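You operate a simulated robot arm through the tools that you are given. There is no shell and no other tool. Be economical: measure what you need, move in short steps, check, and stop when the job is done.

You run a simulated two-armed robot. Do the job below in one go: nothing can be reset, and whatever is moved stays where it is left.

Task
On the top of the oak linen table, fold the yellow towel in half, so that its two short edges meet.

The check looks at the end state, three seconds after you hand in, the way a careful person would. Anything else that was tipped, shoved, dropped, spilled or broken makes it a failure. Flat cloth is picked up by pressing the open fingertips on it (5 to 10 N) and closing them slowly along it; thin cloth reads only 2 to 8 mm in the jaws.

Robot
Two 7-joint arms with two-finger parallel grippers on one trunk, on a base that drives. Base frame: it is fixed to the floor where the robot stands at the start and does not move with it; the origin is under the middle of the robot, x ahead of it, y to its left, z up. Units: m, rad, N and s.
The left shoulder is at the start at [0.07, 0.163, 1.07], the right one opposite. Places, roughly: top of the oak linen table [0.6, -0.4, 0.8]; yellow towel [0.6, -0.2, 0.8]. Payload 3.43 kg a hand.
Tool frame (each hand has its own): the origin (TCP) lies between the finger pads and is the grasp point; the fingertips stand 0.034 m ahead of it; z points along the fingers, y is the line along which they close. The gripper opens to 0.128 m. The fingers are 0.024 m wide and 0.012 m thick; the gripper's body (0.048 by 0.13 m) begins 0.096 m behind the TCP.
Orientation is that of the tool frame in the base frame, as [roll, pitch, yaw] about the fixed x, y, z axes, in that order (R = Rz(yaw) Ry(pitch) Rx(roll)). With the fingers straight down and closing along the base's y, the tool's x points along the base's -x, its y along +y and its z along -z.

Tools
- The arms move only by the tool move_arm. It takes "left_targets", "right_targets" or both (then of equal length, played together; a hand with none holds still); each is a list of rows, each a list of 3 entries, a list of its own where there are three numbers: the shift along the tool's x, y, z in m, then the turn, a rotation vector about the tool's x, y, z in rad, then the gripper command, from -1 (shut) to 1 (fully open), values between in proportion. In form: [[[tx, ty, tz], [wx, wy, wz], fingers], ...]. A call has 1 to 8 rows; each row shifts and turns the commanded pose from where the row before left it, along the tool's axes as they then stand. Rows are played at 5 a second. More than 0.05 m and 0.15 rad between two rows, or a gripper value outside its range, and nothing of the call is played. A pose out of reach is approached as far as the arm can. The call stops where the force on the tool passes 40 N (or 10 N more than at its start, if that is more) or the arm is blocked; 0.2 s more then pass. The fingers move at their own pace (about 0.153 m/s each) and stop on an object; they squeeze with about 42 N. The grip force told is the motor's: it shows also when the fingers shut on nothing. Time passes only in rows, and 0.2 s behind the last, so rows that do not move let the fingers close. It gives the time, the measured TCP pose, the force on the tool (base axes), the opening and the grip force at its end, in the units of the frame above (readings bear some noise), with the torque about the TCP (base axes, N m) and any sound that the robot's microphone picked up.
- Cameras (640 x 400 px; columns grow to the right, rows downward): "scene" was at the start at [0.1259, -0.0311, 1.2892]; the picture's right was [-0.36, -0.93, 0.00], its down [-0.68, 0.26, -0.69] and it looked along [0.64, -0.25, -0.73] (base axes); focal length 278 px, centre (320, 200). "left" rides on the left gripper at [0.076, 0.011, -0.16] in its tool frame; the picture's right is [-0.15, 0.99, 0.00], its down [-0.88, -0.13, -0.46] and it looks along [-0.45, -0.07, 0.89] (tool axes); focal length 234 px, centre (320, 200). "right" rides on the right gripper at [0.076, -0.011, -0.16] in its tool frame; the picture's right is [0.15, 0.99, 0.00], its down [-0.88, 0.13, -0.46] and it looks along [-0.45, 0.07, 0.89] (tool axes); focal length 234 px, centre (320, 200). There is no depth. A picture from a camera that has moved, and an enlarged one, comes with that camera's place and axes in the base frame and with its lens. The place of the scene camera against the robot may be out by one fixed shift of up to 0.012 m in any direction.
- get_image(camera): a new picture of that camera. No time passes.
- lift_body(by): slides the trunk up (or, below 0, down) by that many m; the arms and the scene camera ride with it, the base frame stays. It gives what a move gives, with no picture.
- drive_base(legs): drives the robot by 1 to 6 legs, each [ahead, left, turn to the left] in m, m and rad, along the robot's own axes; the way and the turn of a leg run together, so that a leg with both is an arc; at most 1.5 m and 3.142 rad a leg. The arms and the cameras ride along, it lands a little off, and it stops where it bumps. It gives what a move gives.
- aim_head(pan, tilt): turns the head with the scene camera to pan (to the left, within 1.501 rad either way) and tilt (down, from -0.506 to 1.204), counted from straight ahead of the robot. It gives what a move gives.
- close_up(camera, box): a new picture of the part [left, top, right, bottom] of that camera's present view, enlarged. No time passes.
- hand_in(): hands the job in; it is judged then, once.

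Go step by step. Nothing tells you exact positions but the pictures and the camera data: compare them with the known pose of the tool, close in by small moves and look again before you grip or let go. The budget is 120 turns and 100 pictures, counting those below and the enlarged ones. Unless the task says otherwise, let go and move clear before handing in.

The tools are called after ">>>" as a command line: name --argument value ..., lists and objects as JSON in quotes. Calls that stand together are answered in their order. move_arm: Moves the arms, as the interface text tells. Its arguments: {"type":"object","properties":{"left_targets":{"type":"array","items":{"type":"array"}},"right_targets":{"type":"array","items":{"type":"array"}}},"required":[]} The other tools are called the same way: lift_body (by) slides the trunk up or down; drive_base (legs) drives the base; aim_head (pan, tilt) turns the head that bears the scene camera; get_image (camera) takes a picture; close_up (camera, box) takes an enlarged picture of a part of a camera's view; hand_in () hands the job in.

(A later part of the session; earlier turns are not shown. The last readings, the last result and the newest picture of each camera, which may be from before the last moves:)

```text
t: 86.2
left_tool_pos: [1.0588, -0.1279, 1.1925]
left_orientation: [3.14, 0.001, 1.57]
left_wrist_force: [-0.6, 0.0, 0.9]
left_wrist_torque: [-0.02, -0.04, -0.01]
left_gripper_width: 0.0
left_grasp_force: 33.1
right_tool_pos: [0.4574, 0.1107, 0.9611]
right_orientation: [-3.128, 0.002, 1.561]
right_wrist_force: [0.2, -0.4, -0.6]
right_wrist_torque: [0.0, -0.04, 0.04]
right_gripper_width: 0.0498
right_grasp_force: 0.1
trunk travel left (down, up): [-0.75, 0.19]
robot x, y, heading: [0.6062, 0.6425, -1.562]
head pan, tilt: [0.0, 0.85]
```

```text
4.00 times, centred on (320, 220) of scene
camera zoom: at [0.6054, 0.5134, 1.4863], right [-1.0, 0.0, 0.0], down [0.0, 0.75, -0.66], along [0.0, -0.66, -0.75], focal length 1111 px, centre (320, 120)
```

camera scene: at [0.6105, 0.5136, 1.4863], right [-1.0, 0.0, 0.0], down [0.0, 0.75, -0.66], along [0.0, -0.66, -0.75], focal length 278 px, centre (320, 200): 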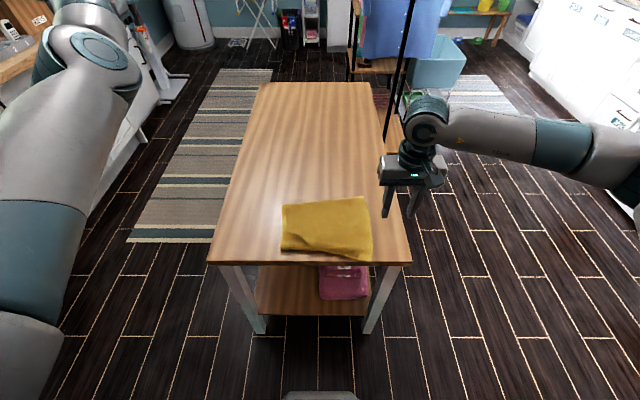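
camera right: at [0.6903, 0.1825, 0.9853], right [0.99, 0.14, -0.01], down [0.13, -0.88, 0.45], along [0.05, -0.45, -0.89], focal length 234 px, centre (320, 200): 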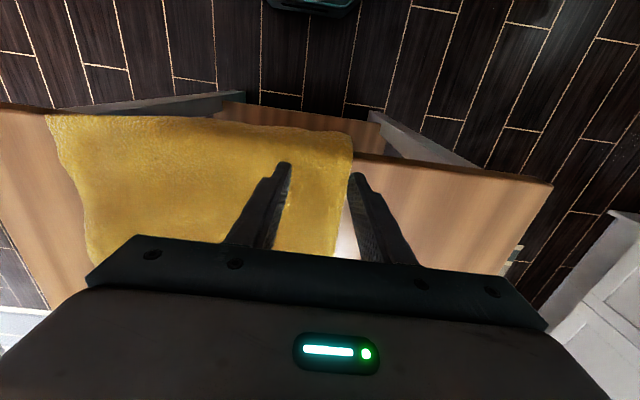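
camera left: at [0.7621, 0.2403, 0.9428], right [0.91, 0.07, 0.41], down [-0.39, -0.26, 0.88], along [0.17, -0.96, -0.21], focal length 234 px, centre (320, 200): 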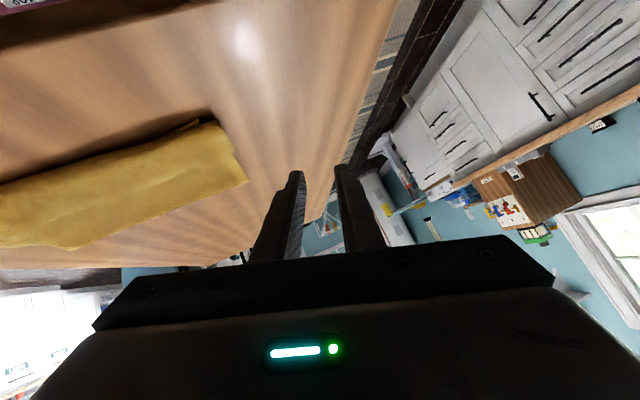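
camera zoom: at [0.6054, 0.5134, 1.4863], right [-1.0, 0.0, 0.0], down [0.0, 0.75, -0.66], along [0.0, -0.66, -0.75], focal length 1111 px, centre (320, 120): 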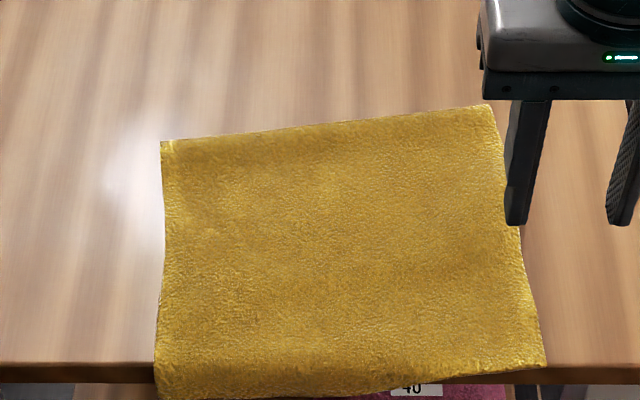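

Flat and tidy now, but the upper layer reaches about 8–11 cm past the lower edge (lower edge estimated near y 0.06 left, 0.006 right). I want both hands for re-laying it, so I'll try to straighten the left arm fully and bring it back with a better elbow.

>>> move_arm --left_targets '[[[-0.04, 0.025, 0], [0, 0, 0], -1], [[-0.04, 0.025, 0], [0, 0, 0], -1], [[-0.04, 0.025, 0], [0, 0, 0], -1], [[-0.04, 0.025, 0], [0, 0, 0], -1], [[-0.04, 0.025, 0], [0, 0, 0], -1], [[0, 0, 0], [0, 0, 0], -1]]'

>>> aim_head --pan 0.35 --tilt 0.75

>>> get_image --camera "scene"

```text
t: 87.6
left_tool_pos: [1.077, -0.1465, 1.1721]
left_orientation: [-3.139, -0.001, 1.568]
left_wrist_force: [0.3, -0.2, -0.9]
left_wrist_torque: [-0.03, -0.01, -0.01]
left_gripper_width: 0.0
left_grasp_force: 33.0
left hand out of reach, approached as far as the arm can: row 1, 2, 3, 4, 5
right_tool_pos: [0.4582, 0.1102, 0.9626]
right_orientation: [-3.128, -0.001, 1.561]
right_wrist_force: [0.0, 0.0, -0.8]
right_wrist_torque: [-0.01, 0.01, 0.0]
right_gripper_width: 0.0499
right_grasp_force: 0.1
trunk travel left (down, up): [-0.75, 0.19]
robot x, y, heading: [0.6031, 0.6408, -1.564]
head pan, tilt: [0.0, 0.85]
```

```text
t: 88.4
left_tool_pos: [1.0768, -0.1452, 1.1732]
left_orientation: [-3.141, 0.001, 1.569]
left_wrist_force: [0.4, 0.2, 0.2]
left_wrist_torque: [0.0, 0.0, -0.01]
left_gripper_width: 0.0
left_grasp_force: 33.0
right_tool_pos: [0.4583, 0.1091, 0.9619]
right_orientation: [-3.129, 0.001, 1.559]
right_wrist_force: [0.2, 0.4, 0.0]
right_wrist_torque: [-0.02, 0.01, -0.03]
right_gripper_width: 0.0498
right_grasp_force: 0.0
trunk travel left (down, up): [-0.75, 0.19]
robot x, y, heading: [0.6048, 0.6407, -1.568]
head pan, tilt: [0.351, 0.75]
```

```text
12 pictures are left
camera scene: at [0.6361, 0.5128, 1.4942], right [-0.94, -0.35, 0.0], down [-0.24, 0.64, -0.73], along [0.25, -0.69, -0.68], focal length 278 px, centre (320, 200)
```

scene: 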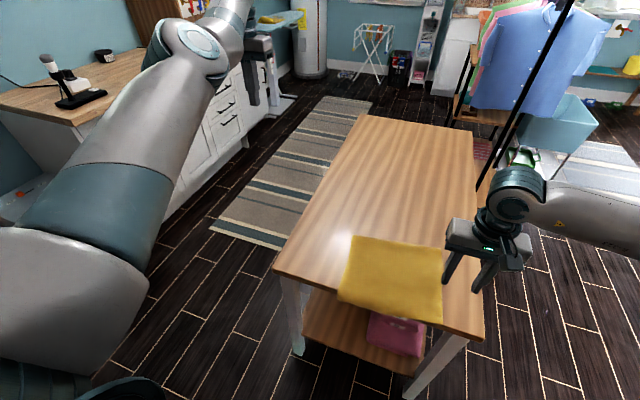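

The left arm is now straight. I'll bring it back and see which way the elbow bends.

>>> move_arm --left_targets '[[[0.015, -0.045, 0.0], [0, 0, 0], -1], [[0.015, -0.045, 0.0], [0, 0, 0], -1], [[0.015, -0.045, 0.0], [0, 0, 0], -1], [[0.015, -0.045, 0.0], [0, 0, 0], -1], [[0.015, -0.045, 0.0], [0, 0, 0], -1], [[0.015, -0.045, 0.0], [0, 0, 0], -1], [[0.015, -0.045, 0.0], [0, 0, 0], -0.22]]'

>>> aim_head --pan 0.0 --tilt 0.85

>>> get_image --camera "scene"

```text
t: 90.0
left_tool_pos: [0.7747, -0.1716, 1.1981]
left_orientation: [3.14, -0.002, 1.571]
left_wrist_force: [-0.4, 0.0, 0.4]
left_wrist_torque: [0.01, -0.03, 0.01]
left_gripper_width: 0.0499
left_grasp_force: 0.1
left hand out of reach, approached as far as the arm can: row 1, 2, 3, 4, 5, 6, 7
right_tool_pos: [0.4566, 0.1097, 0.9619]
right_orientation: [-3.13, 0.001, 1.561]
right_wrist_force: [-1.5, 1.1, 0.1]
right_wrist_torque: [0.02, -0.04, -0.03]
right_gripper_width: 0.0498
right_grasp_force: 0.0
trunk travel left (down, up): [-0.75, 0.19]
robot x, y, heading: [0.6085, 0.6421, -1.565]
head pan, tilt: [0.351, 0.75]
```

```text
t: 90.8
left_tool_pos: [0.7778, -0.1702, 1.1979]
left_orientation: [3.141, -0.001, 1.57]
left_wrist_force: [-0.6, -0.1, 0.7]
left_wrist_torque: [-0.02, -0.03, -0.01]
left_gripper_width: 0.0496
left_grasp_force: 0.1
right_tool_pos: [0.46, 0.1094, 0.9619]
right_orientation: [-3.127, 0.001, 1.559]
right_wrist_force: [-0.1, -0.1, 0.2]
right_wrist_torque: [-0.04, 0.03, -0.03]
right_gripper_width: 0.0498
right_grasp_force: 0.2
trunk travel left (down, up): [-0.75, 0.19]
robot x, y, heading: [0.6053, 0.6454, -1.571]
head pan, tilt: [0.0, 0.85]
```

```text
11 pictures are left
camera scene: at [0.6083, 0.5125, 1.4862], right [-1.0, 0.0, 0.0], down [0.0, 0.75, -0.66], along [0.0, -0.66, -0.75], focal length 278 px, centre (320, 200)
```

scene: 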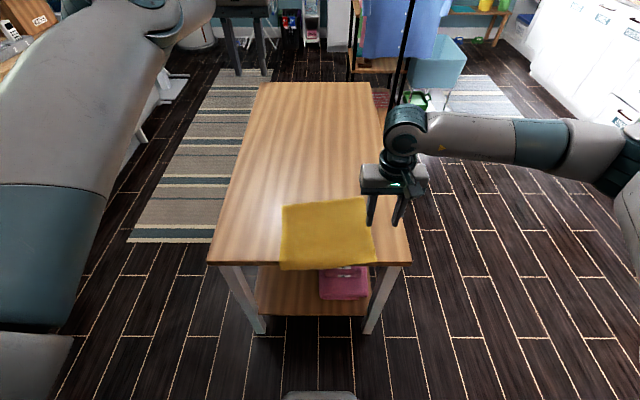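

The left elbow is back in its good outward posture. I'll raise the right hand, lower the trunk to the working height, and then measure.

>>> move_arm --right_targets '[[[0, 0, -0.045], [0, 0, 0], -0.22], [[0, 0, -0.045], [0, 0, 0], -0.22], [[0, 0, -0.045], [0, 0, 0], -0.22], [[0, 0, 0], [0, 0, 0], -0.22]]'

>>> lift_body --by -0.2

>>> move_arm --left_targets '[[[0, 0, 0], [0, 0, 0], -0.22], [[0, 0, 0], [0, 0, 0], -0.22]]'

```text
t: 91.8
left_tool_pos: [0.7773, -0.1711, 1.1988]
left_orientation: [3.14, -0.003, 1.568]
left_wrist_force: [0.1, 0.4, 0.1]
left_wrist_torque: [-0.01, -0.01, 0.01]
left_gripper_width: 0.0497
left_grasp_force: 0.1
right_tool_pos: [0.4606, 0.1097, 1.097]
right_orientation: [-3.127, 0.0, 1.559]
right_wrist_force: [0.3, 0.6, 0.8]
right_wrist_torque: [0.01, 0.01, 0.01]
right_gripper_width: 0.0501
right_grasp_force: 0.0
trunk travel left (down, up): [-0.75, 0.19]
robot x, y, heading: [0.6082, 0.6423, -1.569]
head pan, tilt: [0.0, 0.85]
```

```text
t: 94.0
left_tool_pos: [0.7778, -0.1719, 0.9988]
left_orientation: [3.141, -0.003, 1.568]
left_wrist_force: [0.4, 0.0, 0.5]
left_wrist_torque: [-0.03, 0.0, 0.0]
left_gripper_width: 0.05
left_grasp_force: 0.1
right_tool_pos: [0.4599, 0.109, 0.8965]
right_orientation: [-3.13, -0.001, 1.561]
right_wrist_force: [-0.1, 0.1, 0.1]
right_wrist_torque: [0.01, -0.01, 0.02]
right_gripper_width: 0.0497
right_grasp_force: 0.1
trunk travel left (down, up): [-0.55, 0.39]
robot x, y, heading: [0.6051, 0.6443, -1.565]
head pan, tilt: [0.0, 0.85]
```

```text
t: 94.6
left_tool_pos: [0.7788, -0.171, 0.9978]
left_orientation: [-3.141, -0.002, 1.568]
left_wrist_force: [0.0, 0.1, -0.4]
left_wrist_torque: [0.0, 0.01, 0.0]
left_gripper_width: 0.0498
left_grasp_force: 0.0
right_tool_pos: [0.4603, 0.109, 0.8969]
right_orientation: [-3.127, 0.001, 1.562]
right_wrist_force: [0.4, 0.5, -0.4]
right_wrist_torque: [-0.02, -0.01, -0.01]
right_gripper_width: 0.0496
right_grasp_force: 0.1
trunk travel left (down, up): [-0.55, 0.39]
robot x, y, heading: [0.6038, 0.6449, -1.568]
head pan, tilt: [0.0, 0.85]
```

>>> move_arm --left_targets '[[[0.0443, -0.0148, 0], [0, 0, 0], -0.22], [[0.0443, -0.0148, 0], [0, 0, 0], -0.22], [[0.0443, -0.0148, 0], [0, 0, 0], -0.22], [[0.0443, -0.0148, 0], [0, 0, 0], -0.22], [[0.0443, -0.0148, 0], [0, 0, 0], -0.22], [[0.0443, -0.0148, 0], [0, 0, 0], -0.22], [[0, 0, 0.049], [0, 0, 0], -0.22], [[0, 0, 0.049], [0, 0, 0], -0.22]]' --right_targets '[[[-0.014, 0.03, 0], [0, 0, 0], -0.22], [[0, 0, 0], [0, 0, 0], -0.22], [[0, 0, 0], [0, 0, 0], -0.22], [[0, 0, 0], [0, 0, 0], -0.22], [[0, 0, 0], [0, 0, 0], -0.22], [[0, 0, 0], [0, 0, 0], -0.22], [[0, 0, 0.02], [0, 0, 0], -0.22], [[0, 0, 0.01], [0, 0, 0], -0.22]]'

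>>> get_image --camera "left"

```text
t: 96.4
left_tool_pos: [0.647, -0.1551, 0.9618]
left_orientation: [-3.142, -0.005, 1.569]
left_wrist_force: [-0.3, -0.3, 0.5]
left_wrist_torque: [0.02, 0.01, 0.0]
left_gripper_width: 0.0498
left_grasp_force: 0.2
left hand out of reach, approached as far as the arm can: row 1, 2, 3, 4, 5, 6, 7, 8
right_tool_pos: [0.4886, 0.0951, 0.8654]
right_orientation: [-3.126, 0.0, 1.559]
right_wrist_force: [-0.5, -1.1, -0.7]
right_wrist_torque: [-0.01, 0.02, -0.04]
right_gripper_width: 0.0498
right_grasp_force: 0.1
trunk travel left (down, up): [-0.55, 0.39]
robot x, y, heading: [0.6053, 0.6438, -1.564]
head pan, tilt: [0.0, 0.85]
```

```text
10 pictures are left
camera left: at [0.6578, -0.0789, 1.1223], right [0.99, -0.15, 0.0], down [-0.13, -0.88, 0.45], along [-0.07, -0.45, -0.89], focal length 234 px, centre (320, 200)
```

left: 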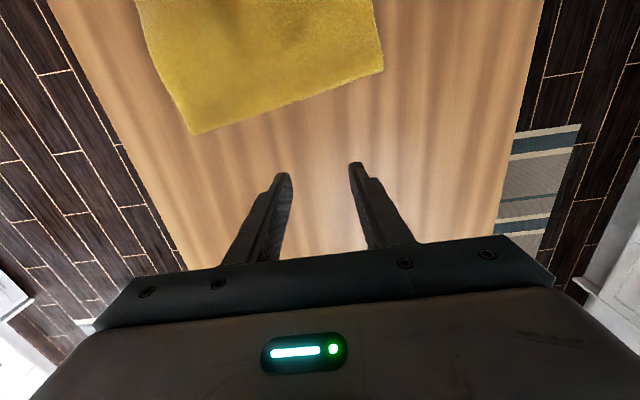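

The left arm stays stuck straight and can't come in, so I'll swing it out of the way again and finish with the right hand alone.

>>> move_arm --left_targets '[[[-0.01, 0.045, -0.015], [0, 0, 0], -1], [[-0.01, 0.045, -0.015], [0, 0, 0], -1], [[0, 0.045, -0.015], [0, 0, 0], -1], [[0, 0.045, -0.015], [0, 0, 0], -1], [[0, 0.045, -0.015], [0, 0, 0], -1], [[0, 0.045, -0.015], [0, 0, 0], -1], [[0, 0.045, -0.015], [0, 0, 0], -1], [[0, 0.045, -0.015], [0, 0, 0], -1]]'

```text
t: 98.2
left_tool_pos: [0.9873, -0.1356, 1.0818]
left_orientation: [-3.14, -0.003, 1.57]
left_wrist_force: [0.2, 0.5, -0.3]
left_wrist_torque: [-0.06, 0.01, 0.02]
left_gripper_width: 0.0
left_grasp_force: 32.4
left hand out of reach, approached as far as the arm can: row 2, 6, 7, 8
right_tool_pos: [0.4908, 0.0965, 0.867]
right_orientation: [-3.127, 0.002, 1.561]
right_wrist_force: [-0.4, 0.5, -1.1]
right_wrist_torque: [-0.05, 0.02, 0.02]
right_gripper_width: 0.05
right_grasp_force: 0.0
trunk travel left (down, up): [-0.55, 0.39]
robot x, y, heading: [0.6083, 0.6428, -1.569]
head pan, tilt: [0.0, 0.85]
```

It partly followed again, so I'll make one cheap test of whether the left hand can now move toward the robot.

>>> move_arm --left_targets '[[[0.04, -0.02, -0.01], [0, 0, 0], -0.22], [[0.04, -0.02, -0.01], [0, 0, 0], -0.22], [[0.04, -0.02, 0], [0, 0, 0], -0.22], [[0.04, -0.02, 0], [0, 0, 0], -0.22], [[0, 0, 0], [0, 0, 0], -0.22]]'

```text
t: 99.4
left_tool_pos: [0.9318, -0.1217, 1.1435]
left_orientation: [3.141, -0.002, 1.571]
left_wrist_force: [-0.4, -0.6, -0.6]
left_wrist_torque: [0.03, -0.02, 0.02]
left_gripper_width: 0.05
left_grasp_force: 0.1
left hand out of reach, approached as far as the arm can: row 1, 2, 3, 4
right_tool_pos: [0.49, 0.0946, 0.866]
right_orientation: [-3.127, 0.001, 1.562]
right_wrist_force: [-0.7, 0.5, -0.3]
right_wrist_torque: [-0.01, -0.01, -0.03]
right_gripper_width: 0.0501
right_grasp_force: 0.0
trunk travel left (down, up): [-0.55, 0.39]
robot x, y, heading: [0.6066, 0.6433, -1.57]
head pan, tilt: [0.0, 0.85]
```

>>> move_arm --left_targets '[[[0.03, 0.0, -0.03], [0, -0.1, 0.08], -0.22], [[0.03, 0.0, -0.03], [0, -0.1, 0.08], -0.22], [[0.03, 0.0, -0.03], [0, -0.1, 0.08], -0.22], [[0.03, 0.0, -0.02], [0, -0.1, 0.08], -0.22], [[0.03, 0.0, 0], [0, -0.1, 0.08], -0.22], [[0.03, 0, 0], [0, -0.1, 0], -0.22], [[0.03, 0, 0], [0, -0.1, 0], -0.22]]'

```text
t: 101.0
left_tool_pos: [1.032, -0.1374, 1.3509]
left_orientation: [3.023, 0.682, 1.109]
left_wrist_force: [-0.3, -0.1, -0.7]
left_wrist_torque: [0.01, -0.01, -0.02]
left_gripper_width: 0.0496
left_grasp_force: 0.0
left hand out of reach, approached as far as the arm can: row 1, 2, 3, 4, 5, 6, 7
right_tool_pos: [0.4917, 0.0962, 0.866]
right_orientation: [-3.127, 0.0, 1.559]
right_wrist_force: [-0.9, 0.0, 0.0]
right_wrist_torque: [0.02, 0.02, -0.03]
right_gripper_width: 0.0499
right_grasp_force: 0.0
trunk travel left (down, up): [-0.55, 0.39]
robot x, y, heading: [0.6053, 0.6436, -1.566]
head pan, tilt: [0.0, 0.85]
```

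I'll leave the left arm high and clear, and grip the upper layer's near edge at its middle with the right hand.

>>> move_arm --right_targets '[[[0, 0.035, 0], [0, 0, 0], -0.22], [[0, 0.035, 0], [0, 0, 0], -0.22], [[0.002, 0.035, 0], [0, 0, 0], -0.22], [[0, 0, 0.03], [0, 0, 0], -0.22], [[0, 0, 0.03], [0, 0, 0], -0.22], [[0, 0, 0.006], [0, 0, 0], -0.22], [[0, 0, 0.003], [0, 0, 0], -0.22], [[0, 0, 0], [0, 0, 0], -0.22]]'

>>> get_image --camera "right"

```text
t: 102.8
left_tool_pos: [1.0299, -0.1365, 1.3511]
left_orientation: [3.021, 0.681, 1.108]
left_wrist_force: [-0.2, -0.1, -0.5]
left_wrist_torque: [0.01, 0.01, -0.02]
left_gripper_width: 0.0499
left_grasp_force: 0.1
right_tool_pos: [0.5926, 0.0961, 0.7974]
right_orientation: [-3.128, 0.004, 1.561]
right_wrist_force: [-0.7, 0.9, 13.4]
right_wrist_torque: [-0.04, -0.22, 0.0]
right_gripper_width: 0.0497
right_grasp_force: 0.1
trunk travel left (down, up): [-0.55, 0.39]
robot x, y, heading: [0.6072, 0.6378, -1.571]
head pan, tilt: [0.0, 0.85]
```

```text
9 pictures are left
camera right: at [0.5866, 0.1726, 0.9586], right [0.99, 0.14, -0.01], down [0.13, -0.88, 0.46], along [0.05, -0.45, -0.89], focal length 234 px, centre (320, 200)
```

right: 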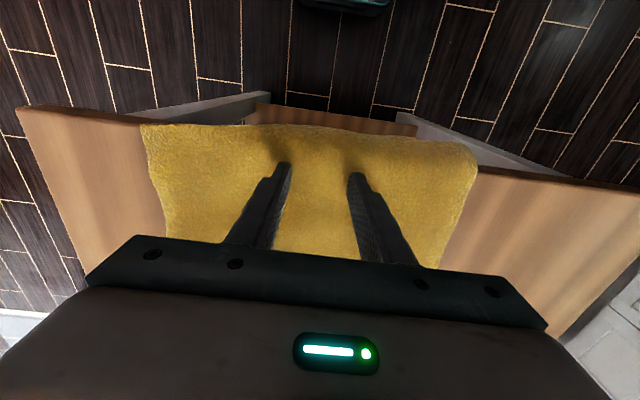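

Good contact (13 N) on the single layer near the edge. I'll close slowly.

>>> move_arm --right_targets '[[[0, 0, 0], [0, 0, 0], -0.32], [[0, 0, 0], [0, 0, 0], -0.44], [[0, 0, 0], [0, 0, 0], -0.56], [[0, 0, 0], [0, 0, 0], -0.68], [[0, 0, 0], [0, 0, 0], -0.8], [[0, 0, 0], [0, 0, 0], -0.9], [[0, 0, 0], [0, 0, 0], -1], [[0, 0, 0], [0, 0, 0], -1]]'

>>> move_arm --right_targets '[[[0, 0, 0], [0, 0, 0], -1], [[-0.005, 0, -0.02], [0, 0, 0], -1], [[-0.015, 0, -0.03], [0, 0, 0], -1], [[-0.025, 0, -0.03], [0, 0, 0], -1], [[0, 0, 0], [0, 0, 0], -1]]'

>>> get_image --camera "scene"

```text
t: 104.6
left_tool_pos: [1.0307, -0.1364, 1.3522]
left_orientation: [3.02, 0.681, 1.108]
left_wrist_force: [0.1, 0.9, 0.3]
left_wrist_torque: [0.01, 0.02, -0.01]
left_gripper_width: 0.0499
left_grasp_force: 0.1
right_tool_pos: [0.5945, 0.0972, 0.7953]
right_orientation: [-3.128, 0.002, 1.56]
right_wrist_force: [4.0, -1.1, 20.3]
right_wrist_torque: [-0.12, -0.17, 0.04]
right_gripper_width: 0.0048
right_grasp_force: 38.8
trunk travel left (down, up): [-0.55, 0.39]
robot x, y, heading: [0.6072, 0.6433, -1.569]
head pan, tilt: [0.0, 0.85]
```

```text
t: 105.8
left_tool_pos: [1.0308, -0.1365, 1.3509]
left_orientation: [3.022, 0.679, 1.109]
left_wrist_force: [-0.6, 0.1, -0.2]
left_wrist_torque: [-0.02, 0.02, -0.02]
left_gripper_width: 0.05
left_grasp_force: 0.1
right_tool_pos: [0.5933, 0.0522, 0.8757]
right_orientation: [-3.127, 0.001, 1.562]
right_wrist_force: [-0.6, 0.7, 0.5]
right_wrist_torque: [-0.02, 0.0, 0.03]
right_gripper_width: 0.0046
right_grasp_force: 39.1
trunk travel left (down, up): [-0.55, 0.39]
robot x, y, heading: [0.6043, 0.6427, -1.562]
head pan, tilt: [0.0, 0.85]
```

```text
8 pictures are left
camera scene: at [0.6076, 0.5128, 1.2862], right [-1.0, 0.0, 0.0], down [0.0, 0.75, -0.66], along [0.0, -0.66, -0.75], focal length 278 px, centre (320, 200)
```

scene: 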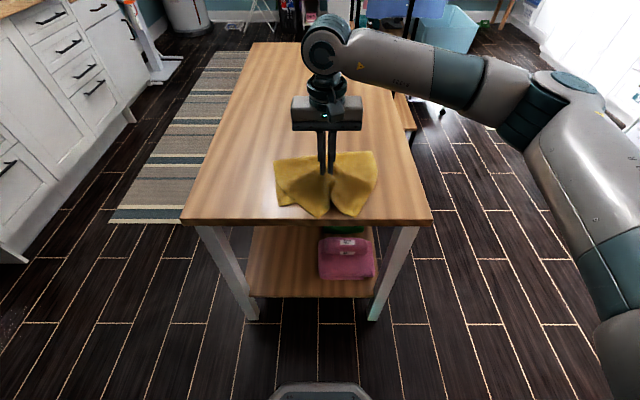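

The cloth is gripped, with corners drooping. I'll take one close look to find the lower layer's edge.

>>> close_up --camera "scene" --box '[250, 130, 400, 224]'

```text
4.26 times, centred on (325, 177) of scene
camera zoom: at [0.6076, 0.5128, 1.2862], right [-1.0, 0.0, 0.0], down [0.0, 0.75, -0.66], along [0.0, -0.66, -0.75], focal length 1182 px, centre (299, 298)
```

zoom: 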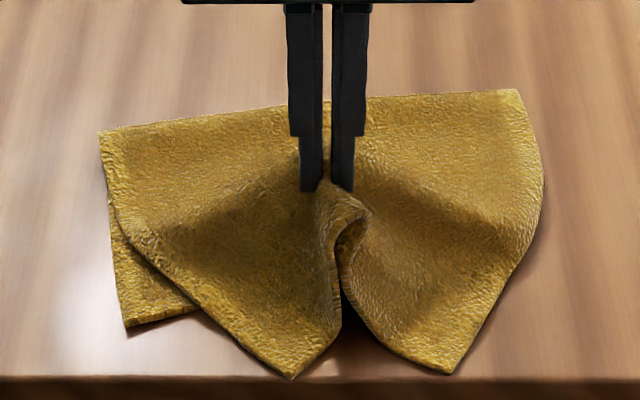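

The lower layer's near corners are at about (0.707, 0.077) and (0.43, 0.023), so the upper edge needs to come back several centimetres. I'll lower while moving away from me, so the corners trail outward, then release and look.

>>> move_arm --right_targets '[[[-0.01, -0.003, 0.02], [0, 0, 0], -1], [[-0.01, -0.003, 0.02], [0, 0, 0], -1], [[-0.01, -0.003, 0.02], [0, 0, 0], -1], [[-0.005, 0, 0.012], [0, 0, 0], -1], [[0, 0, 0], [0, 0, 0], -0.7], [[0, 0, 0], [0, 0, 0], -0.22], [[0, 0, -0.03], [0, 0, 0], -0.22], [[0, 0, -0.045], [0, 0, 0], -0.22]]'

>>> move_arm --right_targets '[[[0, -0.04, -0.03], [0, 0, 0], -0.22], [[0, -0.045, 0], [0, 0, 0], -0.22], [[0, -0.045, 0], [0, 0, 0], -0.22], [[0, -0.045, 0], [0, 0, 0], -0.22]]'

>>> close_up --camera "scene" --box '[240, 130, 400, 230]'

```text
t: 107.6
left_tool_pos: [1.0311, -0.1366, 1.3504]
left_orientation: [3.021, 0.68, 1.108]
left_wrist_force: [0.0, 0.8, -0.1]
left_wrist_torque: [-0.02, -0.01, -0.01]
left_gripper_width: 0.0498
left_grasp_force: 0.1
right_tool_pos: [0.5856, 0.0176, 0.8776]
right_orientation: [-3.13, 0.003, 1.559]
right_wrist_force: [-0.7, 1.0, 0.2]
right_wrist_torque: [-0.01, -0.03, -0.03]
right_gripper_width: 0.0499
right_grasp_force: 0.2
trunk travel left (down, up): [-0.55, 0.39]
robot x, y, heading: [0.6039, 0.6444, -1.566]
head pan, tilt: [0.0, 0.85]
```

```text
t: 108.6
left_tool_pos: [1.0295, -0.1377, 1.3523]
left_orientation: [3.02, 0.68, 1.108]
left_wrist_force: [0.1, 0.1, 0.4]
left_wrist_torque: [-0.01, -0.01, 0.04]
left_gripper_width: 0.0499
left_grasp_force: 0.1
right_tool_pos: [0.4106, 0.0169, 0.9103]
right_orientation: [-3.129, 0.001, 1.56]
right_wrist_force: [-0.5, 0.1, -0.3]
right_wrist_torque: [-0.03, -0.01, 0.02]
right_gripper_width: 0.0498
right_grasp_force: 0.0
trunk travel left (down, up): [-0.55, 0.39]
robot x, y, heading: [0.6092, 0.6441, -1.568]
head pan, tilt: [0.0, 0.85]
```

```text
4.00 times, centred on (320, 180) of scene
camera zoom: at [0.6062, 0.5132, 1.2863], right [-1.0, 0.0, 0.0], down [0.0, 0.75, -0.66], along [0.0, -0.66, -0.75], focal length 1111 px, centre (320, 280)
```

zoom: 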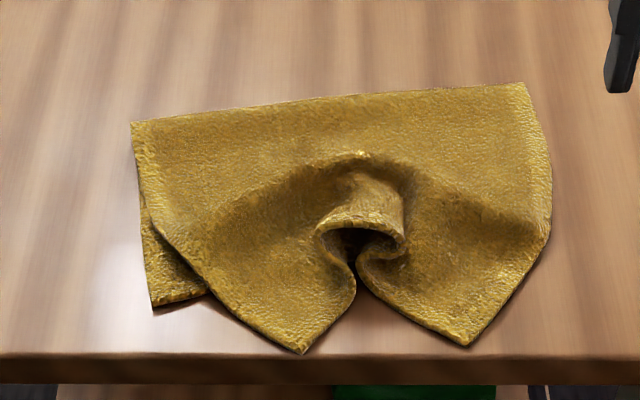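

The upper layer's corners are at about (0.618, 0.12) and (0.518, 0.112), with an arch in between. I'll move each corner to its lower-layer mate, starting with the left one.

>>> move_arm --right_targets '[[[0.0143, 0.0423, 0], [0, 0, 0], -0.3], [[0.0143, 0.0423, 0], [0, 0, 0], -0.3], [[0.0143, 0.0423, 0], [0, 0, 0], -0.3], [[0.0143, 0.0423, 0], [0, 0, 0], -0.3], [[0.0143, 0.0423, 0], [0, 0, 0], -0.3], [[0, 0, 0.045], [0, 0, 0], -0.3], [[0, 0, 0.045], [0, 0, 0], -0.3], [[0, 0, 0.012], [0, 0, 0], -0.3]]'

>>> get_image --camera "right"

```text
t: 110.4
left_tool_pos: [1.0311, -0.1366, 1.3507]
left_orientation: [3.023, 0.68, 1.108]
left_wrist_force: [-0.1, 0.5, 0.3]
left_wrist_torque: [0.0, 0.0, -0.01]
left_gripper_width: 0.0498
left_grasp_force: 0.2
right_tool_pos: [0.6224, 0.087, 0.8064]
right_orientation: [-3.128, 0.001, 1.561]
right_wrist_force: [1.0, 0.7, -0.3]
right_wrist_torque: [-0.02, -0.01, 0.02]
right_gripper_width: 0.045
right_grasp_force: 0.0
trunk travel left (down, up): [-0.55, 0.39]
robot x, y, heading: [0.6049, 0.644, -1.569]
head pan, tilt: [0.0, 0.85]
```

```text
5 pictures are left
camera right: at [0.6151, 0.1624, 0.9685], right [0.99, 0.14, -0.01], down [0.13, -0.88, 0.45], along [0.05, -0.45, -0.89], focal length 234 px, centre (320, 200)
```

right: 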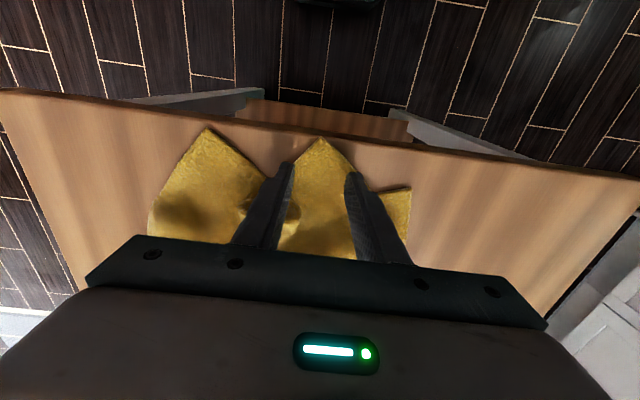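

The lower-left corner shows at (0.709, 0.084), and the upper-left corner's tip at (0.62, 0.119). I'll grip it with a narrower opening.

>>> move_arm --right_targets '[[[-0.006, 0, 0.004], [0, 0, 0], -0.44], [[0, 0, 0.003], [0, 0, 0], -0.44], [[0, 0, 0.0025], [0, 0, 0], -0.44], [[0, 0, 0.0], [0, 0, 0], -0.44]]'

```text
t: 111.4
left_tool_pos: [1.0296, -0.138, 1.3507]
left_orientation: [3.021, 0.678, 1.109]
left_wrist_force: [-0.3, 0.9, 0.1]
left_wrist_torque: [0.01, -0.01, 0.0]
left_gripper_width: 0.05
left_grasp_force: 0.1
right_tool_pos: [0.622, 0.0798, 0.7983]
right_orientation: [-3.128, -0.001, 1.561]
right_wrist_force: [-0.7, -0.5, 6.0]
right_wrist_torque: [0.02, -0.08, -0.04]
right_gripper_width: 0.0361
right_grasp_force: 0.2
trunk travel left (down, up): [-0.55, 0.39]
robot x, y, heading: [0.6074, 0.6398, -1.569]
head pan, tilt: [0.0, 0.85]
```

>>> move_arm --right_targets '[[[0, 0, 0.0015], [0, 0, 0], -0.44], [[0, 0, 0], [0, 0, 0], -0.52], [[0, 0, 0], [0, 0, 0], -0.6], [[0, 0, 0], [0, 0, 0], -0.7], [[0, 0, 0], [0, 0, 0], -0.8], [[0, 0, 0], [0, 0, 0], -0.9], [[0, 0, 0], [0, 0, 0], -1], [[0, 0, 0], [0, 0, 0], -1]]'

>>> move_arm --right_targets '[[[0, 0, 0], [0, 0, 0], -1], [[0, 0, -0.015], [0, 0, 0], -1], [[0, 0, -0.015], [0, 0, 0], -1], [[0, 0, 0], [0, 0, 0], -1]]'

```text
t: 113.2
left_tool_pos: [1.0319, -0.136, 1.3519]
left_orientation: [3.021, 0.68, 1.109]
left_wrist_force: [0.4, 0.3, 0.8]
left_wrist_torque: [-0.01, 0.01, 0.02]
left_gripper_width: 0.0501
left_grasp_force: 0.0
right_tool_pos: [0.6218, 0.0828, 0.7971]
right_orientation: [-3.127, 0.004, 1.561]
right_wrist_force: [0.0, -1.8, 21.1]
right_wrist_torque: [-0.06, -0.07, -0.02]
right_gripper_width: 0.0034
right_grasp_force: 37.9
trunk travel left (down, up): [-0.55, 0.39]
robot x, y, heading: [0.6061, 0.6418, -1.563]
head pan, tilt: [0.0, 0.85]
```

```text
t: 114.2
left_tool_pos: [1.0312, -0.1385, 1.3508]
left_orientation: [3.022, 0.678, 1.109]
left_wrist_force: [0.0, 0.0, -0.3]
left_wrist_torque: [0.02, -0.04, 0.01]
left_gripper_width: 0.0499
left_grasp_force: 0.1
right_tool_pos: [0.6207, 0.0809, 0.8256]
right_orientation: [-3.128, 0.0, 1.56]
right_wrist_force: [-0.1, 1.0, 0.1]
right_wrist_torque: [0.0, -0.04, 0.02]
right_gripper_width: 0.003
right_grasp_force: 38.1
trunk travel left (down, up): [-0.55, 0.39]
robot x, y, heading: [0.6049, 0.6444, -1.57]
head pan, tilt: [0.0, 0.85]
```

It's held. I'll carry the corner to its mate, turning the hand to square the corner, then lower and let go.

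>>> move_arm --right_targets '[[[-0.0056, 0.0136, -0.005], [0, 0, 0], -1], [[-0.0056, 0.0136, -0.005], [0, 0, 0], -1], [[-0.0056, 0.0136, 0], [0, 0, 0], -1], [[-0.0056, 0.0136, 0], [0, 0, 0], -1], [[-0.0056, 0.0136, 0], [0, 0, 0.14], -1], [[0, 0, 0], [0, 0, 0.145], -1], [[0, 0, 0.005], [0, 0, 0.145], -1], [[0, 0, 0.005], [0, 0, 0.145], -1]]'

>>> move_arm --right_targets '[[[0, 0, 0.01], [0, 0, 0], -1], [[0, 0, 0.008], [0, 0, 0], -1], [[0, 0, 0], [0, 0, 0], -1], [[0, 0, 0], [0, 0, 0], -0.8], [[0, 0, 0], [0, 0, 0], -0.55], [[0, 0, 0], [0, 0, 0], -0.55], [[0, 0, -0.04], [0, 0, 0], -0.55], [[0, 0, -0.045], [0, 0, 0], -0.55]]'

>>> get_image --camera "right"

```text
t: 116.0
left_tool_pos: [1.0321, -0.1384, 1.3511]
left_orientation: [3.021, 0.68, 1.108]
left_wrist_force: [0.3, -0.5, -0.4]
left_wrist_torque: [0.01, 0.0, 0.0]
left_gripper_width: 0.0501
left_grasp_force: 0.1
right_tool_pos: [0.6889, 0.052, 0.8246]
right_orientation: [-3.132, 0.008, 0.982]
right_wrist_force: [-0.3, 0.1, -0.4]
right_wrist_torque: [-0.03, 0.01, 0.09]
right_gripper_width: 0.003
right_grasp_force: 37.6
trunk travel left (down, up): [-0.55, 0.39]
robot x, y, heading: [0.6061, 0.6445, -1.566]
head pan, tilt: [0.0, 0.85]
```

```text
t: 117.8
left_tool_pos: [1.0313, -0.1369, 1.3507]
left_orientation: [3.021, 0.68, 1.108]
left_wrist_force: [-0.5, -0.1, 0.4]
left_wrist_torque: [-0.03, -0.02, -0.01]
left_gripper_width: 0.0498
left_grasp_force: 0.1
right_tool_pos: [0.6895, 0.0547, 0.8921]
right_orientation: [-3.129, 0.01, 0.986]
right_wrist_force: [0.4, 0.3, 0.6]
right_wrist_torque: [0.02, 0.01, 0.0]
right_gripper_width: 0.0288
right_grasp_force: 0.1
trunk travel left (down, up): [-0.55, 0.39]
robot x, y, heading: [0.6092, 0.6471, -1.566]
head pan, tilt: [0.0, 0.85]
```

```text
4 pictures are left
camera right: at [0.7267, 0.1231, 1.0523], right [0.91, -0.42, -0.01], down [-0.37, -0.81, 0.46], along [-0.21, -0.41, -0.89], focal length 234 px, centre (320, 200)
```

right: 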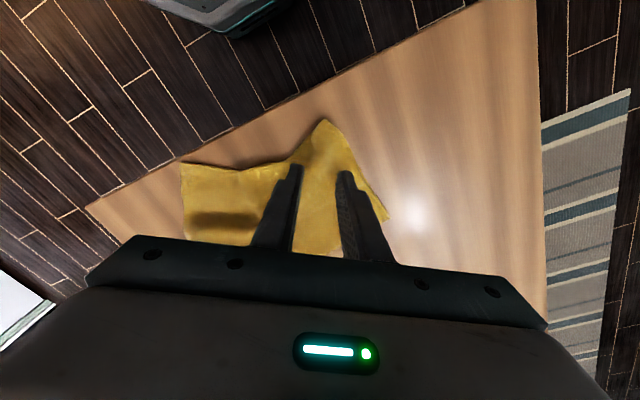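

The left corner sits exactly on its mate (0.709, 0.084). Now the right corner: its tip is at (0.52, 0.113), with the target at about (0.432, 0.03). I'll turn the hand and move there.

>>> move_arm --right_targets '[[[0, 0, 0], [0, 0, -0.134], -0.44], [[0, 0, 0], [0, 0, -0.134], -0.44], [[0, 0, 0], [0, 0, -0.134], -0.44], [[0, 0, 0], [0, 0, -0.134], -0.44], [[0, 0, 0], [0, 0, -0.134], -0.44], [[0, 0, 0], [0, 0, -0.134], -0.44], [[0.0138, -0.038, 0], [0, 0, 0], -0.44], [[0.0138, -0.038, 0], [0, 0, 0], -0.44]]'

>>> move_arm --right_targets '[[[0.0138, -0.038, 0], [0, 0, 0], -0.44], [[0.0138, -0.038, 0], [0, 0, 0], -0.44], [[0, 0, 0.045], [0, 0, 0], -0.44], [[0, 0, 0.035], [0, 0, 0], -0.44], [[0, 0, 0], [0, 0, 0], -0.44]]'

```text
t: 119.6
left_tool_pos: [1.0288, -0.1377, 1.3521]
left_orientation: [3.019, 0.681, 1.107]
left_wrist_force: [-0.2, -0.3, -0.2]
left_wrist_torque: [-0.02, -0.01, 0.03]
left_gripper_width: 0.0497
left_grasp_force: 0.1
right_tool_pos: [0.6085, 0.0629, 0.8934]
right_orientation: [-3.13, -0.004, 1.792]
right_wrist_force: [-0.1, 0.4, 0.6]
right_wrist_torque: [-0.01, 0.01, 0.02]
right_gripper_width: 0.0359
right_grasp_force: 0.0
trunk travel left (down, up): [-0.55, 0.39]
robot x, y, heading: [0.6063, 0.6454, -1.564]
head pan, tilt: [0.0, 0.85]
```

```text
t: 120.8
left_tool_pos: [1.0314, -0.1376, 1.3508]
left_orientation: [3.021, 0.68, 1.107]
left_wrist_force: [0.7, -0.8, 0.0]
left_wrist_torque: [0.0, -0.01, -0.02]
left_gripper_width: 0.0501
left_grasp_force: 0.1
right_tool_pos: [0.5289, 0.0724, 0.8137]
right_orientation: [-3.129, -0.003, 1.79]
right_wrist_force: [-0.2, 0.3, -0.3]
right_wrist_torque: [0.02, -0.04, -0.04]
right_gripper_width: 0.036
right_grasp_force: 0.1
trunk travel left (down, up): [-0.55, 0.39]
robot x, y, heading: [0.6058, 0.6409, -1.569]
head pan, tilt: [0.0, 0.85]
```

In position. I'll press down.

>>> move_arm --right_targets '[[[0.003, 0, 0.008], [0, 0, 0], -0.44], [[0, 0, 0.005], [0, 0, 0], -0.44], [[0, 0, 0.003], [0, 0, 0], -0.44], [[0, 0, 0.001], [0, 0, 0], -0.44], [[0, 0, 0.0], [0, 0, 0], -0.44]]'

```text
t: 122.0
left_tool_pos: [1.0311, -0.1367, 1.3511]
left_orientation: [3.02, 0.68, 1.109]
left_wrist_force: [0.3, -0.4, 0.0]
left_wrist_torque: [0.01, -0.05, 0.02]
left_gripper_width: 0.0498
left_grasp_force: 0.1
right_tool_pos: [0.528, 0.0768, 0.7976]
right_orientation: [-3.127, -0.003, 1.788]
right_wrist_force: [0.0, -1.0, 7.0]
right_wrist_torque: [-0.07, -0.07, -0.03]
right_gripper_width: 0.0361
right_grasp_force: 0.0
trunk travel left (down, up): [-0.55, 0.39]
robot x, y, heading: [0.6108, 0.6424, -1.57]
head pan, tilt: [0.0, 0.85]
```

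>>> move_arm --right_targets '[[[0, 0, 0.0012], [0, 0, 0], -0.44], [[0, 0, 0], [0, 0, 0], -0.52], [[0, 0, 0], [0, 0, 0], -0.6], [[0, 0, 0], [0, 0, 0], -0.7], [[0, 0, 0], [0, 0, 0], -0.8], [[0, 0, 0], [0, 0, 0], -0.9], [[0, 0, 0], [0, 0, 0], -1], [[0, 0, 0], [0, 0, 0], -1]]'

>>> move_arm --right_targets '[[[0, 0, 0], [0, 0, 0], -1], [[0, 0, -0.015], [0, 0, 0], -1], [[0, 0, -0.015], [0, 0, 0], -1], [[0, 0, 0], [0, 0, 0], -1]]'

```text
t: 123.8
left_tool_pos: [1.0305, -0.1368, 1.3522]
left_orientation: [3.023, 0.681, 1.108]
left_wrist_force: [0.3, 0.7, -0.2]
left_wrist_torque: [-0.02, 0.0, 0.01]
left_gripper_width: 0.0496
left_grasp_force: 0.1
right_tool_pos: [0.5293, 0.0771, 0.7963]
right_orientation: [-3.127, -0.001, 1.789]
right_wrist_force: [0.5, -0.8, 20.4]
right_wrist_torque: [0.02, -0.07, 0.0]
right_gripper_width: 0.0044
right_grasp_force: 38.6
trunk travel left (down, up): [-0.55, 0.39]
robot x, y, heading: [0.6073, 0.6431, -1.568]
head pan, tilt: [0.0, 0.85]
```

```text
t: 124.8
left_tool_pos: [1.0314, -0.1388, 1.3505]
left_orientation: [3.022, 0.678, 1.108]
left_wrist_force: [0.1, -0.2, -0.6]
left_wrist_torque: [-0.01, -0.03, 0.01]
left_gripper_width: 0.0497
left_grasp_force: 0.1
right_tool_pos: [0.5285, 0.0762, 0.825]
right_orientation: [-3.128, -0.003, 1.79]
right_wrist_force: [0.8, 1.3, 0.2]
right_wrist_torque: [0.01, -0.02, 0.0]
right_gripper_width: 0.0039
right_grasp_force: 38.2
trunk travel left (down, up): [-0.55, 0.39]
robot x, y, heading: [0.6062, 0.6446, -1.571]
head pan, tilt: [0.0, 0.85]
```

It's held. I'll carry it to the target, turn the corner square, lower and release.

>>> move_arm --right_targets '[[[-0.0103, -0.0156, -0.008], [0, 0, 0], -1], [[-0.0103, -0.0156, -0.008], [0, 0, 0], -1], [[-0.0103, -0.0156, 0], [0, 0, 0], -1], [[-0.0103, -0.0156, 0], [0, 0, 0], -1], [[-0.0103, -0.0156, 0], [0, 0, -0.14], -1], [[0, 0, 0.004], [0, 0, -0.145], -1], [[0, 0, 0.004], [0, 0, -0.145], -1], [[0, 0, 0.004], [0, 0, -0.145], -1]]'

>>> move_arm --right_targets '[[[0, 0, 0.006], [0, 0, -0.145], -1], [[0, 0, 0.01], [0, 0, 0], -1], [[0, 0, 0.006], [0, 0, 0], -1], [[0, 0, 0], [0, 0, 0], -1]]'

>>> close_up --camera "scene" --box '[240, 130, 400, 230]'

```text
t: 126.6
left_tool_pos: [1.0299, -0.1387, 1.351]
left_orientation: [3.022, 0.679, 1.108]
left_wrist_force: [0.3, 0.2, 0.4]
left_wrist_torque: [-0.01, 0.0, 0.06]
left_gripper_width: 0.0498
left_grasp_force: 0.1
right_tool_pos: [0.4635, 0.0097, 0.8299]
right_orientation: [-3.13, -0.009, 2.367]
right_wrist_force: [-0.5, 0.4, -0.4]
right_wrist_torque: [0.02, -0.02, -0.09]
right_gripper_width: 0.0043
right_grasp_force: 38.9
trunk travel left (down, up): [-0.55, 0.39]
robot x, y, heading: [0.6067, 0.6441, -1.569]
head pan, tilt: [0.0, 0.85]
```

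```text
t: 127.6
left_tool_pos: [1.0303, -0.1371, 1.3501]
left_orientation: [3.022, 0.679, 1.108]
left_wrist_force: [0.1, 0.2, 0.0]
left_wrist_torque: [0.01, 0.03, 0.0]
left_gripper_width: 0.05
left_grasp_force: 0.0
right_tool_pos: [0.4636, 0.0082, 0.8099]
right_orientation: [-3.132, -0.011, 2.509]
right_wrist_force: [0.0, 0.4, 4.9]
right_wrist_torque: [0.02, -0.06, -0.13]
right_gripper_width: 0.0043
right_grasp_force: 38.7
trunk travel left (down, up): [-0.55, 0.39]
robot x, y, heading: [0.6051, 0.6426, -1.567]
head pan, tilt: [0.0, 0.85]
```

```text
4.00 times, centred on (320, 180) of scene
camera zoom: at [0.6079, 0.5132, 1.2863], right [-1.0, 0.0, 0.0], down [0.0, 0.75, -0.66], along [0.0, -0.66, -0.75], focal length 1111 px, centre (320, 280)
```

zoom: 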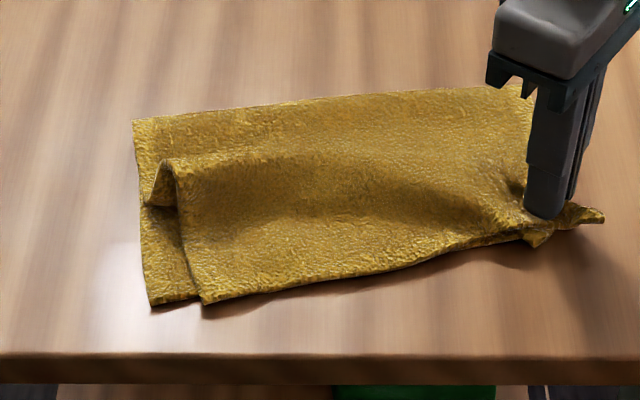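

The near edges now line up, apart from the upper-left corner being about 3 cm inward because of the pinch's gather, plus a hump. I'll release the right corner and lift.

>>> move_arm --right_targets '[[[0, 0, 0], [0, 0, 0], -0.8], [[0, 0, 0], [0, 0, 0], -0.55], [[0, 0, 0], [0, 0, 0], -0.5], [[0, 0, -0.03], [0, 0, 0], -0.5], [[0, 0, -0.045], [0, 0, 0], -0.5], [[0, 0, 0], [0, 0, 0.14], -0.5], [[0, 0, 0], [0, 0, 0.14], -0.5], [[0, 0, 0], [0, 0, 0.14], -0.5]]'

>>> move_arm --right_targets '[[[0, 0, 0], [0, 0, 0.14], -0.5], [[0, 0, 0], [0, 0, 0.14], -0.5], [[0, 0, 0], [0, 0, 0.14], -0.5], [[0, 0, 0], [0, 0, 0.1], -0.5], [[0, -0.045, 0], [0, 0, 0], -0.5], [[0, -0.045, 0], [0, 0, 0], -0.5]]'

>>> close_up --camera "scene" --box '[240, 130, 400, 230]'

```text
t: 129.4
left_tool_pos: [1.031, -0.1384, 1.3503]
left_orientation: [3.02, 0.679, 1.108]
left_wrist_force: [-0.6, -0.2, 0.7]
left_wrist_torque: [0.0, 0.02, -0.01]
left_gripper_width: 0.0499
left_grasp_force: 0.1
right_tool_pos: [0.4641, 0.0098, 0.8828]
right_orientation: [-3.128, -0.008, 2.089]
right_wrist_force: [0.1, 1.1, 0.6]
right_wrist_torque: [-0.02, -0.02, 0.01]
right_gripper_width: 0.032
right_grasp_force: 0.0
trunk travel left (down, up): [-0.55, 0.39]
robot x, y, heading: [0.6095, 0.643, -1.568]
head pan, tilt: [0.0, 0.85]
```

```text
t: 130.8
left_tool_pos: [1.0299, -0.1373, 1.3513]
left_orientation: [3.019, 0.679, 1.108]
left_wrist_force: [-0.1, -0.4, 0.3]
left_wrist_torque: [0.01, 0.01, 0.0]
left_gripper_width: 0.0499
left_grasp_force: 0.0
right_tool_pos: [0.3742, 0.0093, 0.8858]
right_orientation: [-3.128, 0.0, 1.571]
right_wrist_force: [-0.7, -0.8, 0.2]
right_wrist_torque: [0.0, -0.03, -0.01]
right_gripper_width: 0.032
right_grasp_force: 0.0
trunk travel left (down, up): [-0.55, 0.39]
robot x, y, heading: [0.6073, 0.6449, -1.568]
head pan, tilt: [0.0, 0.85]
```

```text
4.00 times, centred on (320, 180) of scene
camera zoom: at [0.6068, 0.513, 1.2863], right [-1.0, 0.0, 0.0], down [0.0, 0.75, -0.66], along [0.0, -0.66, -0.75], focal length 1111 px, centre (320, 280)
```

zoom: 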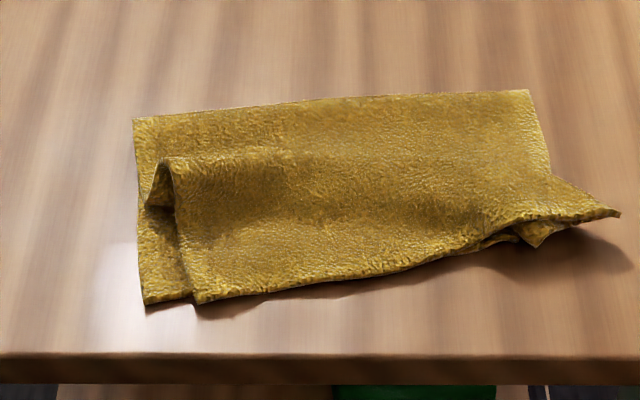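

The lower-right corner shows at about (0.472, 0.033), so the whole upper layer sits about 3.5 cm too far right. The raised hump on the left belongs to the upper layer only; I'll pinch it across and pull it left. First I'll turn the hand.

>>> move_arm --right_targets '[[[0, 0, -0.04], [0, 0, 0.1414], 0.1], [[0, 0, 0], [0, 0, 0.1414], 0.1], [[0, 0, 0], [0, 0, 0.1414], 0.1], [[0, 0, 0], [0, 0, 0.1414], 0.1], [[0, 0, 0], [0, 0, 0.1414], 0.1], [[0, 0, 0], [0, 0, 0.1414], 0.1], [[0, 0, 0], [0, 0, 0.1414], 0.1], [[0, 0, 0], [0, 0, 0.1414], 0.1]]'

>>> move_arm --right_targets '[[[0, 0, 0], [0, 0, 0.1414], 0.1], [[0, 0, 0], [0, 0, 0.1414], 0.1], [[0, 0, 0], [0, 0, 0], 0.1]]'

```text
t: 132.6
left_tool_pos: [1.0311, -0.1381, 1.3503]
left_orientation: [3.021, 0.678, 1.108]
left_wrist_force: [-1.0, 0.2, -0.4]
left_wrist_torque: [0.02, 0.01, 0.0]
left_gripper_width: 0.0502
left_grasp_force: 0.0
right_tool_pos: [0.3748, 0.0106, 0.9253]
right_orientation: [-3.137, 0.012, 0.437]
right_wrist_force: [-1.2, -0.2, -0.5]
right_wrist_torque: [-0.03, 0.01, 0.02]
right_gripper_width: 0.0704
right_grasp_force: 0.0
trunk travel left (down, up): [-0.55, 0.39]
robot x, y, heading: [0.6027, 0.6442, -1.567]
head pan, tilt: [0.0, 0.85]
```

```text
t: 133.4
left_tool_pos: [1.0305, -0.1377, 1.3515]
left_orientation: [3.022, 0.68, 1.109]
left_wrist_force: [-0.5, 0.5, 0.6]
left_wrist_torque: [0.01, 0.01, -0.03]
left_gripper_width: 0.0497
left_grasp_force: 0.1
right_tool_pos: [0.375, 0.0086, 0.9242]
right_orientation: [-3.14, 0.014, 0.153]
right_wrist_force: [0.6, -0.9, -0.3]
right_wrist_torque: [0.01, -0.03, -0.02]
right_gripper_width: 0.0706
right_grasp_force: 0.0
trunk travel left (down, up): [-0.55, 0.39]
robot x, y, heading: [0.6057, 0.6433, -1.565]
head pan, tilt: [0.0, 0.85]
```

>>> move_arm --right_targets '[[[0.0445, 0.0122, 0], [0, 0, 0], 0.1], [[0.0445, 0.0122, 0], [0, 0, 0], 0.1], [[0.0445, 0.0122, 0], [0, 0, 0], 0.1], [[0.0445, 0.0122, 0], [0, 0, 0], 0.1], [[0.0445, 0.0122, 0], [0, 0, 0], 0.1], [[0.0445, 0.0122, 0], [0, 0, 0], 0.1], [[0.0445, 0.0122, 0], [0, 0, 0], 0.1], [[0, 0, 0.04], [0, 0, 0], 0.1]]'

>>> move_arm --right_targets '[[[0, 0, 0.03], [0, 0, 0], 0.1], [[0, 0, 0.02], [0, 0, 0], 0.1], [[0, 0, 0.015], [0, 0, 0], 0.1], [[0, 0, 0.006], [0, 0, 0], 0.1], [[0, 0, 0.003], [0, 0, 0], 0.1], [[0, 0, 0], [0, 0, 0], 0.1]]'

```text
t: 135.2
left_tool_pos: [1.0282, -0.1397, 1.35]
left_orientation: [3.02, 0.677, 1.107]
left_wrist_force: [-0.8, -0.3, 0.3]
left_wrist_torque: [0.03, -0.02, 0.0]
left_gripper_width: 0.0501
left_grasp_force: 0.0
right_tool_pos: [0.694, -0.0283, 0.8791]
right_orientation: [3.141, 0.013, 0.153]
right_wrist_force: [-0.1, -0.5, -0.3]
right_wrist_torque: [0.01, -0.03, 0.02]
right_gripper_width: 0.0703
right_grasp_force: 0.0
trunk travel left (down, up): [-0.55, 0.39]
robot x, y, heading: [0.6076, 0.6454, -1.565]
head pan, tilt: [0.0, 0.85]
```

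```text
t: 136.6
left_tool_pos: [1.0298, -0.1384, 1.3508]
left_orientation: [3.021, 0.679, 1.107]
left_wrist_force: [1.0, -0.6, 0.2]
left_wrist_torque: [-0.03, 0.02, 0.04]
left_gripper_width: 0.0497
left_grasp_force: 0.0
right_tool_pos: [0.6942, -0.0273, 0.8064]
right_orientation: [-3.141, 0.015, 0.154]
right_wrist_force: [-1.0, 0.4, 4.9]
right_wrist_torque: [0.19, 0.07, 0.05]
right_gripper_width: 0.0701
right_grasp_force: 0.0
trunk travel left (down, up): [-0.55, 0.39]
robot x, y, heading: [0.6085, 0.6435, -1.568]
head pan, tilt: [0.0, 0.85]
```

Light contact around the hump. I'll close across it, then pull left along the fold direction.

>>> move_arm --right_targets '[[[0, 0, -0.001], [0, 0, 0], -0.1], [[0, 0, 0], [0, 0, 0], -0.3], [[0, 0, 0], [0, 0, 0], -0.5], [[0, 0, 0], [0, 0, 0], -0.7], [[0, 0, 0], [0, 0, 0], -0.85], [[0, 0, 0], [0, 0, 0], -1], [[0, 0, 0], [0, 0, 0], -1], [[0, 0, -0.012], [0, 0, 0], -1]]'

>>> get_image --camera "right"

```text
t: 138.4
left_tool_pos: [1.0311, -0.1376, 1.3504]
left_orientation: [3.02, 0.679, 1.109]
left_wrist_force: [0.4, 0.4, 0.3]
left_wrist_torque: [-0.01, 0.02, 0.0]
left_gripper_width: 0.0499
left_grasp_force: 0.0
right_tool_pos: [0.6952, -0.0261, 0.8191]
right_orientation: [-3.14, 0.014, 0.155]
right_wrist_force: [0.2, 0.0, -0.3]
right_wrist_torque: [-0.02, 0.03, -0.01]
right_gripper_width: 0.0046
right_grasp_force: 39.1
trunk travel left (down, up): [-0.55, 0.39]
robot x, y, heading: [0.6034, 0.645, -1.572]
head pan, tilt: [0.0, 0.85]
```

```text
1 pictures are left
camera right: at [0.7709, -0.0037, 0.9792], right [0.3, -0.95, 0.0], down [-0.84, -0.27, 0.47], along [-0.45, -0.14, -0.88], focal length 234 px, centre (320, 200)
```

right: 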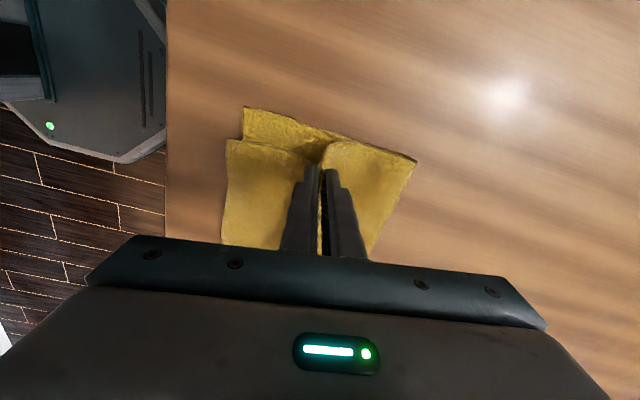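

I have only the upper layer. Its corner needs about 3 cm to the left and 1–2 cm toward the fold, so I'll pull it there and release.

>>> move_arm --right_targets '[[[0.008, 0.004, -0.002], [0, 0, 0], -1], [[0.008, 0.005, 0], [0, 0, 0], -1], [[0.008, 0.005, 0], [0, 0, 0], -1], [[0.008, 0.005, 0], [0, 0, 0], -1], [[0.0, 0, 0.01], [0, 0, 0], -1], [[0, 0, 0], [0, 0, 0], -0.8], [[0, 0, 0], [0, 0, 0], -0.4], [[0, 0, 0], [0, 0, 0], -0.4]]'

>>> move_arm --right_targets '[[[0, 0, -0.03], [0, 0, 0], -0.4], [[0, 0, -0.045], [0, 0, 0], -1], [[0, 0, -0.02], [0, 0, -0.14], -1], [[0, 0, 0], [0, 0, -0.14], -1], [[0, 0, 0], [0, 0, -0.14], -1], [[0, 0, 0], [0, 0, -0.14], -1], [[0, 0, 0], [0, 0, -0.14], -1], [[0, 0, 0], [0, 0, -0.14], -1]]'

```text
t: 140.2
left_tool_pos: [1.0312, -0.1375, 1.3505]
left_orientation: [3.021, 0.68, 1.109]
left_wrist_force: [0.0, 0.0, 1.3]
left_wrist_torque: [0.03, -0.02, 0.03]
left_gripper_width: 0.05
left_grasp_force: 0.1
right_tool_pos: [0.728, -0.0407, 0.8097]
right_orientation: [-3.14, 0.013, 0.156]
right_wrist_force: [0.4, -0.8, -0.9]
right_wrist_torque: [0.01, -0.02, 0.02]
right_gripper_width: 0.0381
right_grasp_force: 0.0
trunk travel left (down, up): [-0.55, 0.39]
robot x, y, heading: [0.6065, 0.6433, -1.568]
head pan, tilt: [0.0, 0.85]
```

```text
t: 142.0
left_tool_pos: [1.03, -0.1379, 1.3505]
left_orientation: [3.022, 0.68, 1.109]
left_wrist_force: [0.0, -0.2, 0.6]
left_wrist_torque: [0.04, 0.03, 0.01]
left_gripper_width: 0.05
left_grasp_force: 0.1
right_tool_pos: [0.7313, -0.0403, 0.9063]
right_orientation: [-3.129, 0.009, 0.998]
right_wrist_force: [0.2, -0.8, 0.0]
right_wrist_torque: [-0.02, -0.03, -0.01]
right_gripper_width: 0.0001
right_grasp_force: 33.5
trunk travel left (down, up): [-0.55, 0.39]
robot x, y, heading: [0.6083, 0.6457, -1.565]
head pan, tilt: [0.0, 0.85]
```

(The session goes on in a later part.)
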